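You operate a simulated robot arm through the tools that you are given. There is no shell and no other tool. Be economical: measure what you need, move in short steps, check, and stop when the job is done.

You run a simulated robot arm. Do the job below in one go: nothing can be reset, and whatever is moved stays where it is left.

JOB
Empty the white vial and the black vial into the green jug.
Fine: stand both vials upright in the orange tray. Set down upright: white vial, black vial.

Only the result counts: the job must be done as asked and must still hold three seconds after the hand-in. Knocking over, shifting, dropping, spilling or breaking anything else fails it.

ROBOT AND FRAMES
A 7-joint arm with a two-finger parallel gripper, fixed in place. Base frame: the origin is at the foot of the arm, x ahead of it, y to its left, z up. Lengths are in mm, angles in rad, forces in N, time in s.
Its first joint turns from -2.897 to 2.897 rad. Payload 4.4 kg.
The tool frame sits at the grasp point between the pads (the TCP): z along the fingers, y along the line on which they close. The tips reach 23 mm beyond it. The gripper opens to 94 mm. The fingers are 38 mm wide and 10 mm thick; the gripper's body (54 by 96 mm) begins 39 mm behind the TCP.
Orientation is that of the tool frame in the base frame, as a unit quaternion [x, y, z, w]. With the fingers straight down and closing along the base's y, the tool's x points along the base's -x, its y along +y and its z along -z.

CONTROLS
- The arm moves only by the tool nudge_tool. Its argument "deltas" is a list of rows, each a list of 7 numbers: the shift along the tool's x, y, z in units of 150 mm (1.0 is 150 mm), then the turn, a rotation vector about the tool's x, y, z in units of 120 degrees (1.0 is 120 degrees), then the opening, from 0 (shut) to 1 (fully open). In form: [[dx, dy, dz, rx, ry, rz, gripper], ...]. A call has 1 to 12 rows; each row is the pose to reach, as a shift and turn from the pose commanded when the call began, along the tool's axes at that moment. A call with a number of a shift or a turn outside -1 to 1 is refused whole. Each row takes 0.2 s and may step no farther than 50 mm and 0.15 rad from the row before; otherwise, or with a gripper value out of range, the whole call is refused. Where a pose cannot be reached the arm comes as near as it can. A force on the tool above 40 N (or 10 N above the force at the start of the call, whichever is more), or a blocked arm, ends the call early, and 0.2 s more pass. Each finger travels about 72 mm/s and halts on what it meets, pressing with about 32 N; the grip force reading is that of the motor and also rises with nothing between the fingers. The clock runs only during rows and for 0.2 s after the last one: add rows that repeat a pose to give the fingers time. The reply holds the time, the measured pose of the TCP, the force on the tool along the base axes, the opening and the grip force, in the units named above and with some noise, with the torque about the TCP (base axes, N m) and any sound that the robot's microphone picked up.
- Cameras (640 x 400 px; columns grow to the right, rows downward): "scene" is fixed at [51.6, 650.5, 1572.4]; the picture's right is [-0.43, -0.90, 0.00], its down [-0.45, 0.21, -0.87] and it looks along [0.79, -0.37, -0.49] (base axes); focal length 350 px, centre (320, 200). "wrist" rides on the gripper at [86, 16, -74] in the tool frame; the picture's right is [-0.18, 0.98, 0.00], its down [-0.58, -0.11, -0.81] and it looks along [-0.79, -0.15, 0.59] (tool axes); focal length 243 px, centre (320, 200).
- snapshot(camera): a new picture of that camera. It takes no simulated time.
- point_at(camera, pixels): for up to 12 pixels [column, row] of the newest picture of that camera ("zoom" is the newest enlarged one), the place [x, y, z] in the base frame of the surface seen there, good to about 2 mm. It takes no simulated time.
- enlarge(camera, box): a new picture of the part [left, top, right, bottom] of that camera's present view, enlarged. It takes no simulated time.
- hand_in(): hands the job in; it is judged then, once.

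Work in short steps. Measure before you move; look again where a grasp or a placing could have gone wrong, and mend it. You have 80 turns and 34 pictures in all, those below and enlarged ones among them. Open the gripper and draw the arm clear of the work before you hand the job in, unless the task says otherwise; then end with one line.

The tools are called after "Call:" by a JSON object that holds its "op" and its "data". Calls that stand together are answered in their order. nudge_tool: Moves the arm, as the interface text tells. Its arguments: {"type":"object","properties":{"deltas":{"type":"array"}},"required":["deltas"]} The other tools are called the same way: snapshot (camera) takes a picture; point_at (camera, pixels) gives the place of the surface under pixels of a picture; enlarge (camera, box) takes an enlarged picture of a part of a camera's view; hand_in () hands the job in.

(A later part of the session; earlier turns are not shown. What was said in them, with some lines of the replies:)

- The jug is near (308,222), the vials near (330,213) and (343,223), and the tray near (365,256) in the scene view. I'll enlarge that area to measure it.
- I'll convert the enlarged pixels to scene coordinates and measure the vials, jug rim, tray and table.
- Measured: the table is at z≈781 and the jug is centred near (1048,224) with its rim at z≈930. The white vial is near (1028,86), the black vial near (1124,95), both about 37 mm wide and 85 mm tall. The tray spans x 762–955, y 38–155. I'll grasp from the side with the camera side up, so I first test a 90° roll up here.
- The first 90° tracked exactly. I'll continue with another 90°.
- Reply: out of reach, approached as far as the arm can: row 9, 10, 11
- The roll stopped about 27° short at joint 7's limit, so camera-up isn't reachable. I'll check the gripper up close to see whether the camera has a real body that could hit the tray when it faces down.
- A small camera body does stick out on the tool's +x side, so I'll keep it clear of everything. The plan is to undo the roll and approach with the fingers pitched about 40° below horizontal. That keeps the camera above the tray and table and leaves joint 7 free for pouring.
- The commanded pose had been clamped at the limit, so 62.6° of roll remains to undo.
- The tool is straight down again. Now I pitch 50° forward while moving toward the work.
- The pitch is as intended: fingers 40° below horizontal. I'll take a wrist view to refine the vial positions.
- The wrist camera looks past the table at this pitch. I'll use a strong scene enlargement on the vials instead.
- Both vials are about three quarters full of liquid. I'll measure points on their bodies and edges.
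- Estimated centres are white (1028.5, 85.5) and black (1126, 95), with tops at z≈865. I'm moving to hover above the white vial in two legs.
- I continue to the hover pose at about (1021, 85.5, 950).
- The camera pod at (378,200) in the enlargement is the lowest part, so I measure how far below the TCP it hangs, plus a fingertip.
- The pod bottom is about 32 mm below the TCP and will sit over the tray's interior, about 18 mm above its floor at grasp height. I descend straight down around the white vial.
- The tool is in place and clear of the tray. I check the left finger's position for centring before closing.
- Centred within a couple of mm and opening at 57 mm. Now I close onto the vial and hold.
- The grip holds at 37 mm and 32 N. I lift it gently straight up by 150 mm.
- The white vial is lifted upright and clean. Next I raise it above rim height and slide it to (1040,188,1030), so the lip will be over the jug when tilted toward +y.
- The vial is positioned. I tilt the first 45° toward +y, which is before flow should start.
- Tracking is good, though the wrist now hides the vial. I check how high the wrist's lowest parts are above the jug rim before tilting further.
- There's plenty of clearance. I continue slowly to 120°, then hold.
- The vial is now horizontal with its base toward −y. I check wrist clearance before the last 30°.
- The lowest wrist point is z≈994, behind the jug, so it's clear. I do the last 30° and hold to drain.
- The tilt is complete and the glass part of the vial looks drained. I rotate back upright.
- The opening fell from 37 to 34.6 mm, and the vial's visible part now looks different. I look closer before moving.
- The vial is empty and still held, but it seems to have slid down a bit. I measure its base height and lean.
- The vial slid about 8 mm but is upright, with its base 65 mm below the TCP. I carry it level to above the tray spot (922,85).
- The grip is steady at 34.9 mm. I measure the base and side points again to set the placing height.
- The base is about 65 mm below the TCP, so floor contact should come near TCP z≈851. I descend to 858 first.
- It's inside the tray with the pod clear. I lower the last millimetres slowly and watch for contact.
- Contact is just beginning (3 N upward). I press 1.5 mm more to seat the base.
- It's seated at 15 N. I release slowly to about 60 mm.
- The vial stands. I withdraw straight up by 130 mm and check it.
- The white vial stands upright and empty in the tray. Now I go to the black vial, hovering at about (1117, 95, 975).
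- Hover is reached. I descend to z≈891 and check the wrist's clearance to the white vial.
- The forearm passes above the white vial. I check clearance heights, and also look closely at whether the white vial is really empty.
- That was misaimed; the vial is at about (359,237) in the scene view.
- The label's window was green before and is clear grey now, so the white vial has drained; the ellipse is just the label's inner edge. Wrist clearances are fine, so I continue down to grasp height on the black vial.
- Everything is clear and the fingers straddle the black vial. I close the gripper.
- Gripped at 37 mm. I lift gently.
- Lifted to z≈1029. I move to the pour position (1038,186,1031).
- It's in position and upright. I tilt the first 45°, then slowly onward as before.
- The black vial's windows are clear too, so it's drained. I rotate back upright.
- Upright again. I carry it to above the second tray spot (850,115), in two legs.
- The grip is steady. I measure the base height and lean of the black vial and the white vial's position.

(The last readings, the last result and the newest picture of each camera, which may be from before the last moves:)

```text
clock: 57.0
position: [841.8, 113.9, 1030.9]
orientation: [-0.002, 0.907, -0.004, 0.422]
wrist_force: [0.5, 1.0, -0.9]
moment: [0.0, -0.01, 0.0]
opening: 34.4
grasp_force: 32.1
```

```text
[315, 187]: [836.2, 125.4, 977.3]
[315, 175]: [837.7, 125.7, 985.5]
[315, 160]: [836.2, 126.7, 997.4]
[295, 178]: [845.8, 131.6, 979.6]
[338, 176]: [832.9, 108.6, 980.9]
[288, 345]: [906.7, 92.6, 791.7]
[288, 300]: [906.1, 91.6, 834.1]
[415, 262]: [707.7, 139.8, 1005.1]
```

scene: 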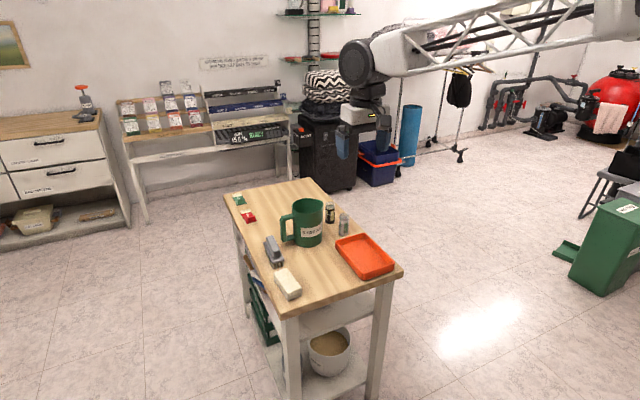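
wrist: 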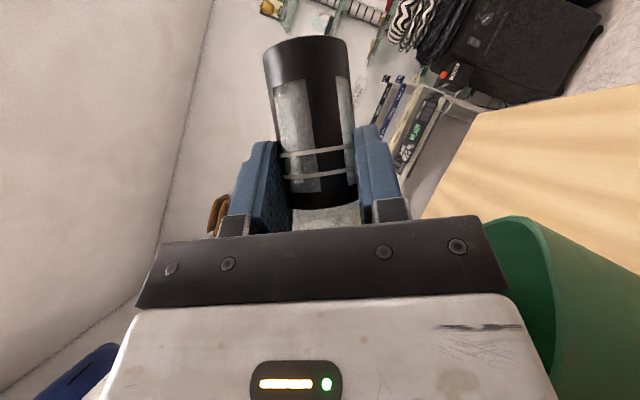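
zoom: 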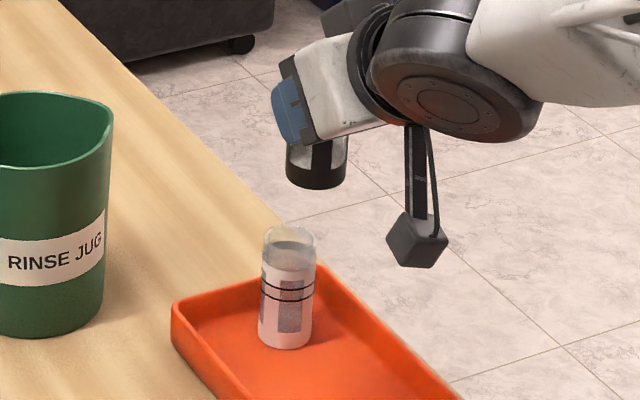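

The base is about 55 mm below the TCP and upright; contact should come near z≈843. I descend to 849.

Call:
{"op": "nudge_tool", "data": {"deltas": [[0.17, 0, 0.143, 0, 0, 0, 0.1], [0.35, 0, 0.294, 0, 0, 0, 0.1], [0.53, 0, 0.445, 0, 0, 0, 0.1], [0.71, 0, 0.596, 0, 0, 0, 0.1], [0.85, 0, 0.714, 0, 0, 0, 0.1], [0.929, 0, 0.78, 0, 0, 0, 0.1], [0.929, 0, 0.78, 0, 0, 0, 0.1]]}}

Call:
{"op": "enlarge", "data": {"camera": "scene", "box": [325, 210, 405, 290]}}

```text
clock: 58.6
position: [839.9, 111.7, 850.0]
orientation: [-0.001, 0.906, -0.005, 0.423]
wrist_force: [-0.4, 0.2, -0.4]
moment: [-0.04, 0.03, 0.02]
opening: 34.6
grasp_force: 31.6
```

```text
5.00 times, centred on (365, 250) of scene
```

zoom: 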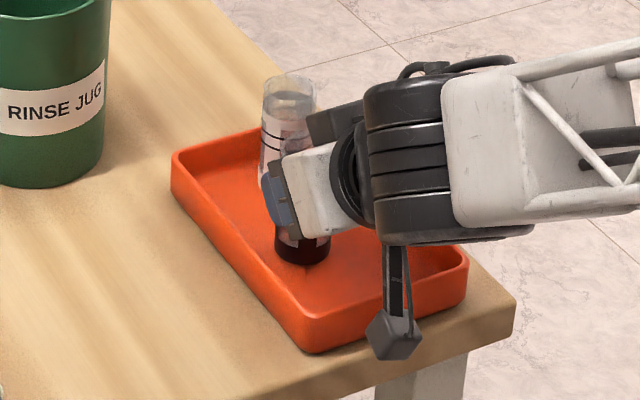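

All clear. I lower slowly to contact.

Call:
{"op": "nudge_tool", "data": {"deltas": [[0.01, 0, 0.0086, 0, 0, 0, 0.1], [0.018, 0, 0.0155, 0, 0, 0, 0.1], [0.0255, 0, 0.0215, 0, 0, 0, 0.1], [0.0306, 0, 0.0257, 0, 0, 0, 0.1]]}}

```text
clock: 59.6
position: [840.8, 113.5, 845.6]
orientation: [-0.001, 0.906, -0.004, 0.424]
wrist_force: [0.0, -4.3, 18.2]
moment: [-0.13, -0.23, -0.08]
opening: 34.4
grasp_force: 32.4
```

Seated at 18 N. I ease up 1 mm and release slowly.

Call:
{"op": "nudge_tool", "data": {"deltas": [[-0.005, 0, -0.0043, 0, 0, 0, 0.1], [-0.005, 0, -0.0043, 0, 0, 0, 0.38], [-0.005, 0, -0.0043, 0, 0, 0, 0.42], [-0.005, 0, -0.0043, 0, 0, 0, 0.5], [-0.005, 0, -0.0043, 0, 0, 0, 0.62], [-0.005, 0, -0.0043, 0, 0, 0, 0.62], [-0.005, 0, -0.0043, 0, 0, 0, 0.62]]}}

```text
clock: 61.2
position: [840.8, 112.9, 845.2]
orientation: [-0.001, 0.906, -0.004, 0.423]
wrist_force: [0.1, 0.1, 0.3]
moment: [-0.05, 0.0, 0.02]
opening: 58.2
grasp_force: 0.0
```

The fingers are open with no residual force. I withdraw straight up.

Call:
{"op": "nudge_tool", "data": {"deltas": [[-0.08, 0, -0.067, 0, 0, 0, 0.62], [-0.25, 0, -0.21, 0, 0, 0, 0.62], [-0.45, 0, -0.378, 0, 0, 0, 0.7], [-0.68, 0, -0.57, 0, 0, 0, 1], [-0.9, 0, -0.755, 0, 0, 0, 1], [-0.98, 0, -0.823, 0, 0, 0, 1]]}}

Call:
{"op": "enlarge", "data": {"camera": "scene", "box": [270, 180, 400, 290]}}

```text
clock: 62.6
position: [837.5, 115.1, 1034.4]
orientation: [-0.001, 0.907, -0.005, 0.422]
wrist_force: [0.6, -0.4, -1.2]
moment: [0.01, -0.01, 0.0]
opening: 93.6
grasp_force: 0.1
```

```text
3.64 times, centred on (335, 235) of scene
```

zoom: 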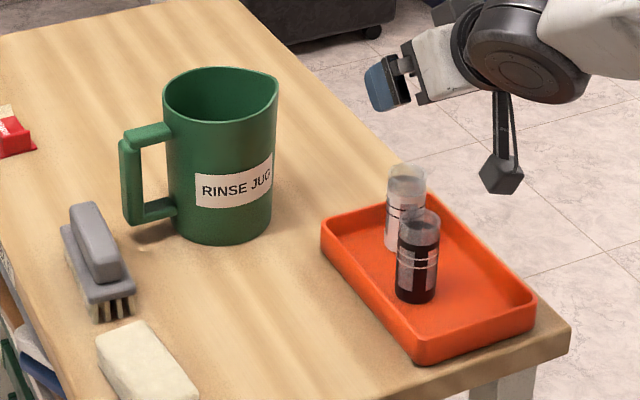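

Both vials stand upright in the tray. I take one closer look for spills around the jug, near (153,243) in the enlargement.

Call:
{"op": "enlarge", "data": {"camera": "scene", "box": [270, 195, 330, 255]}}

Call:
{"op": "enlarge", "data": {"camera": "scene", "box": [340, 220, 380, 270]}}

```text
6.67 times, centred on (300, 225) of scene
```

zoom: 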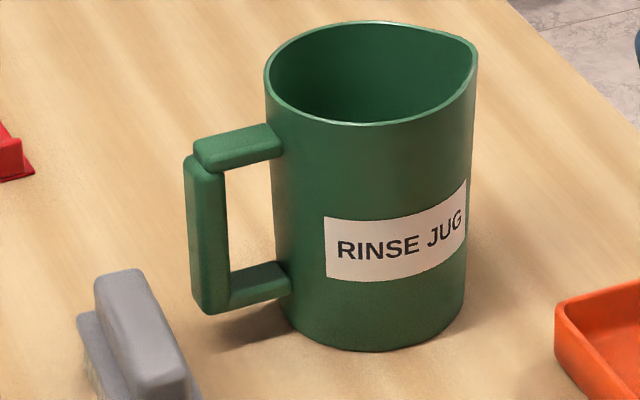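

```text
8.00 times, centred on (360, 245) of scene
```

zoom: 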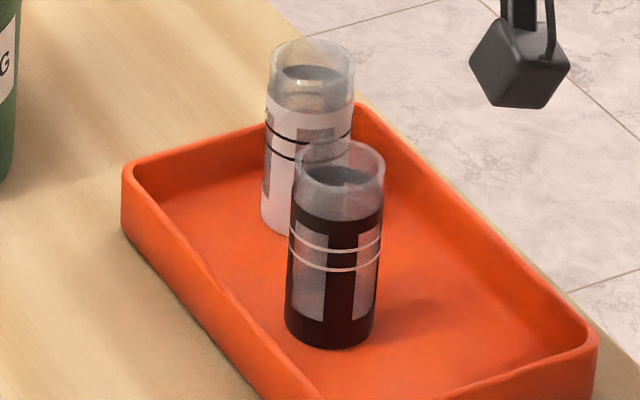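

There are no spills; the mark is just the handle's shadow. Both vials are empty and upright, and the arm is clear with the gripper open. I hand in.

Call:
{"op": "hand_in", "data": {}}

```text
The job is handed in.
```

I emptied the white and black vials into the green jug and stood both upright in the orange tray. The last pictures show no spills, nothing else moved, and the arm clear with the gripper open.
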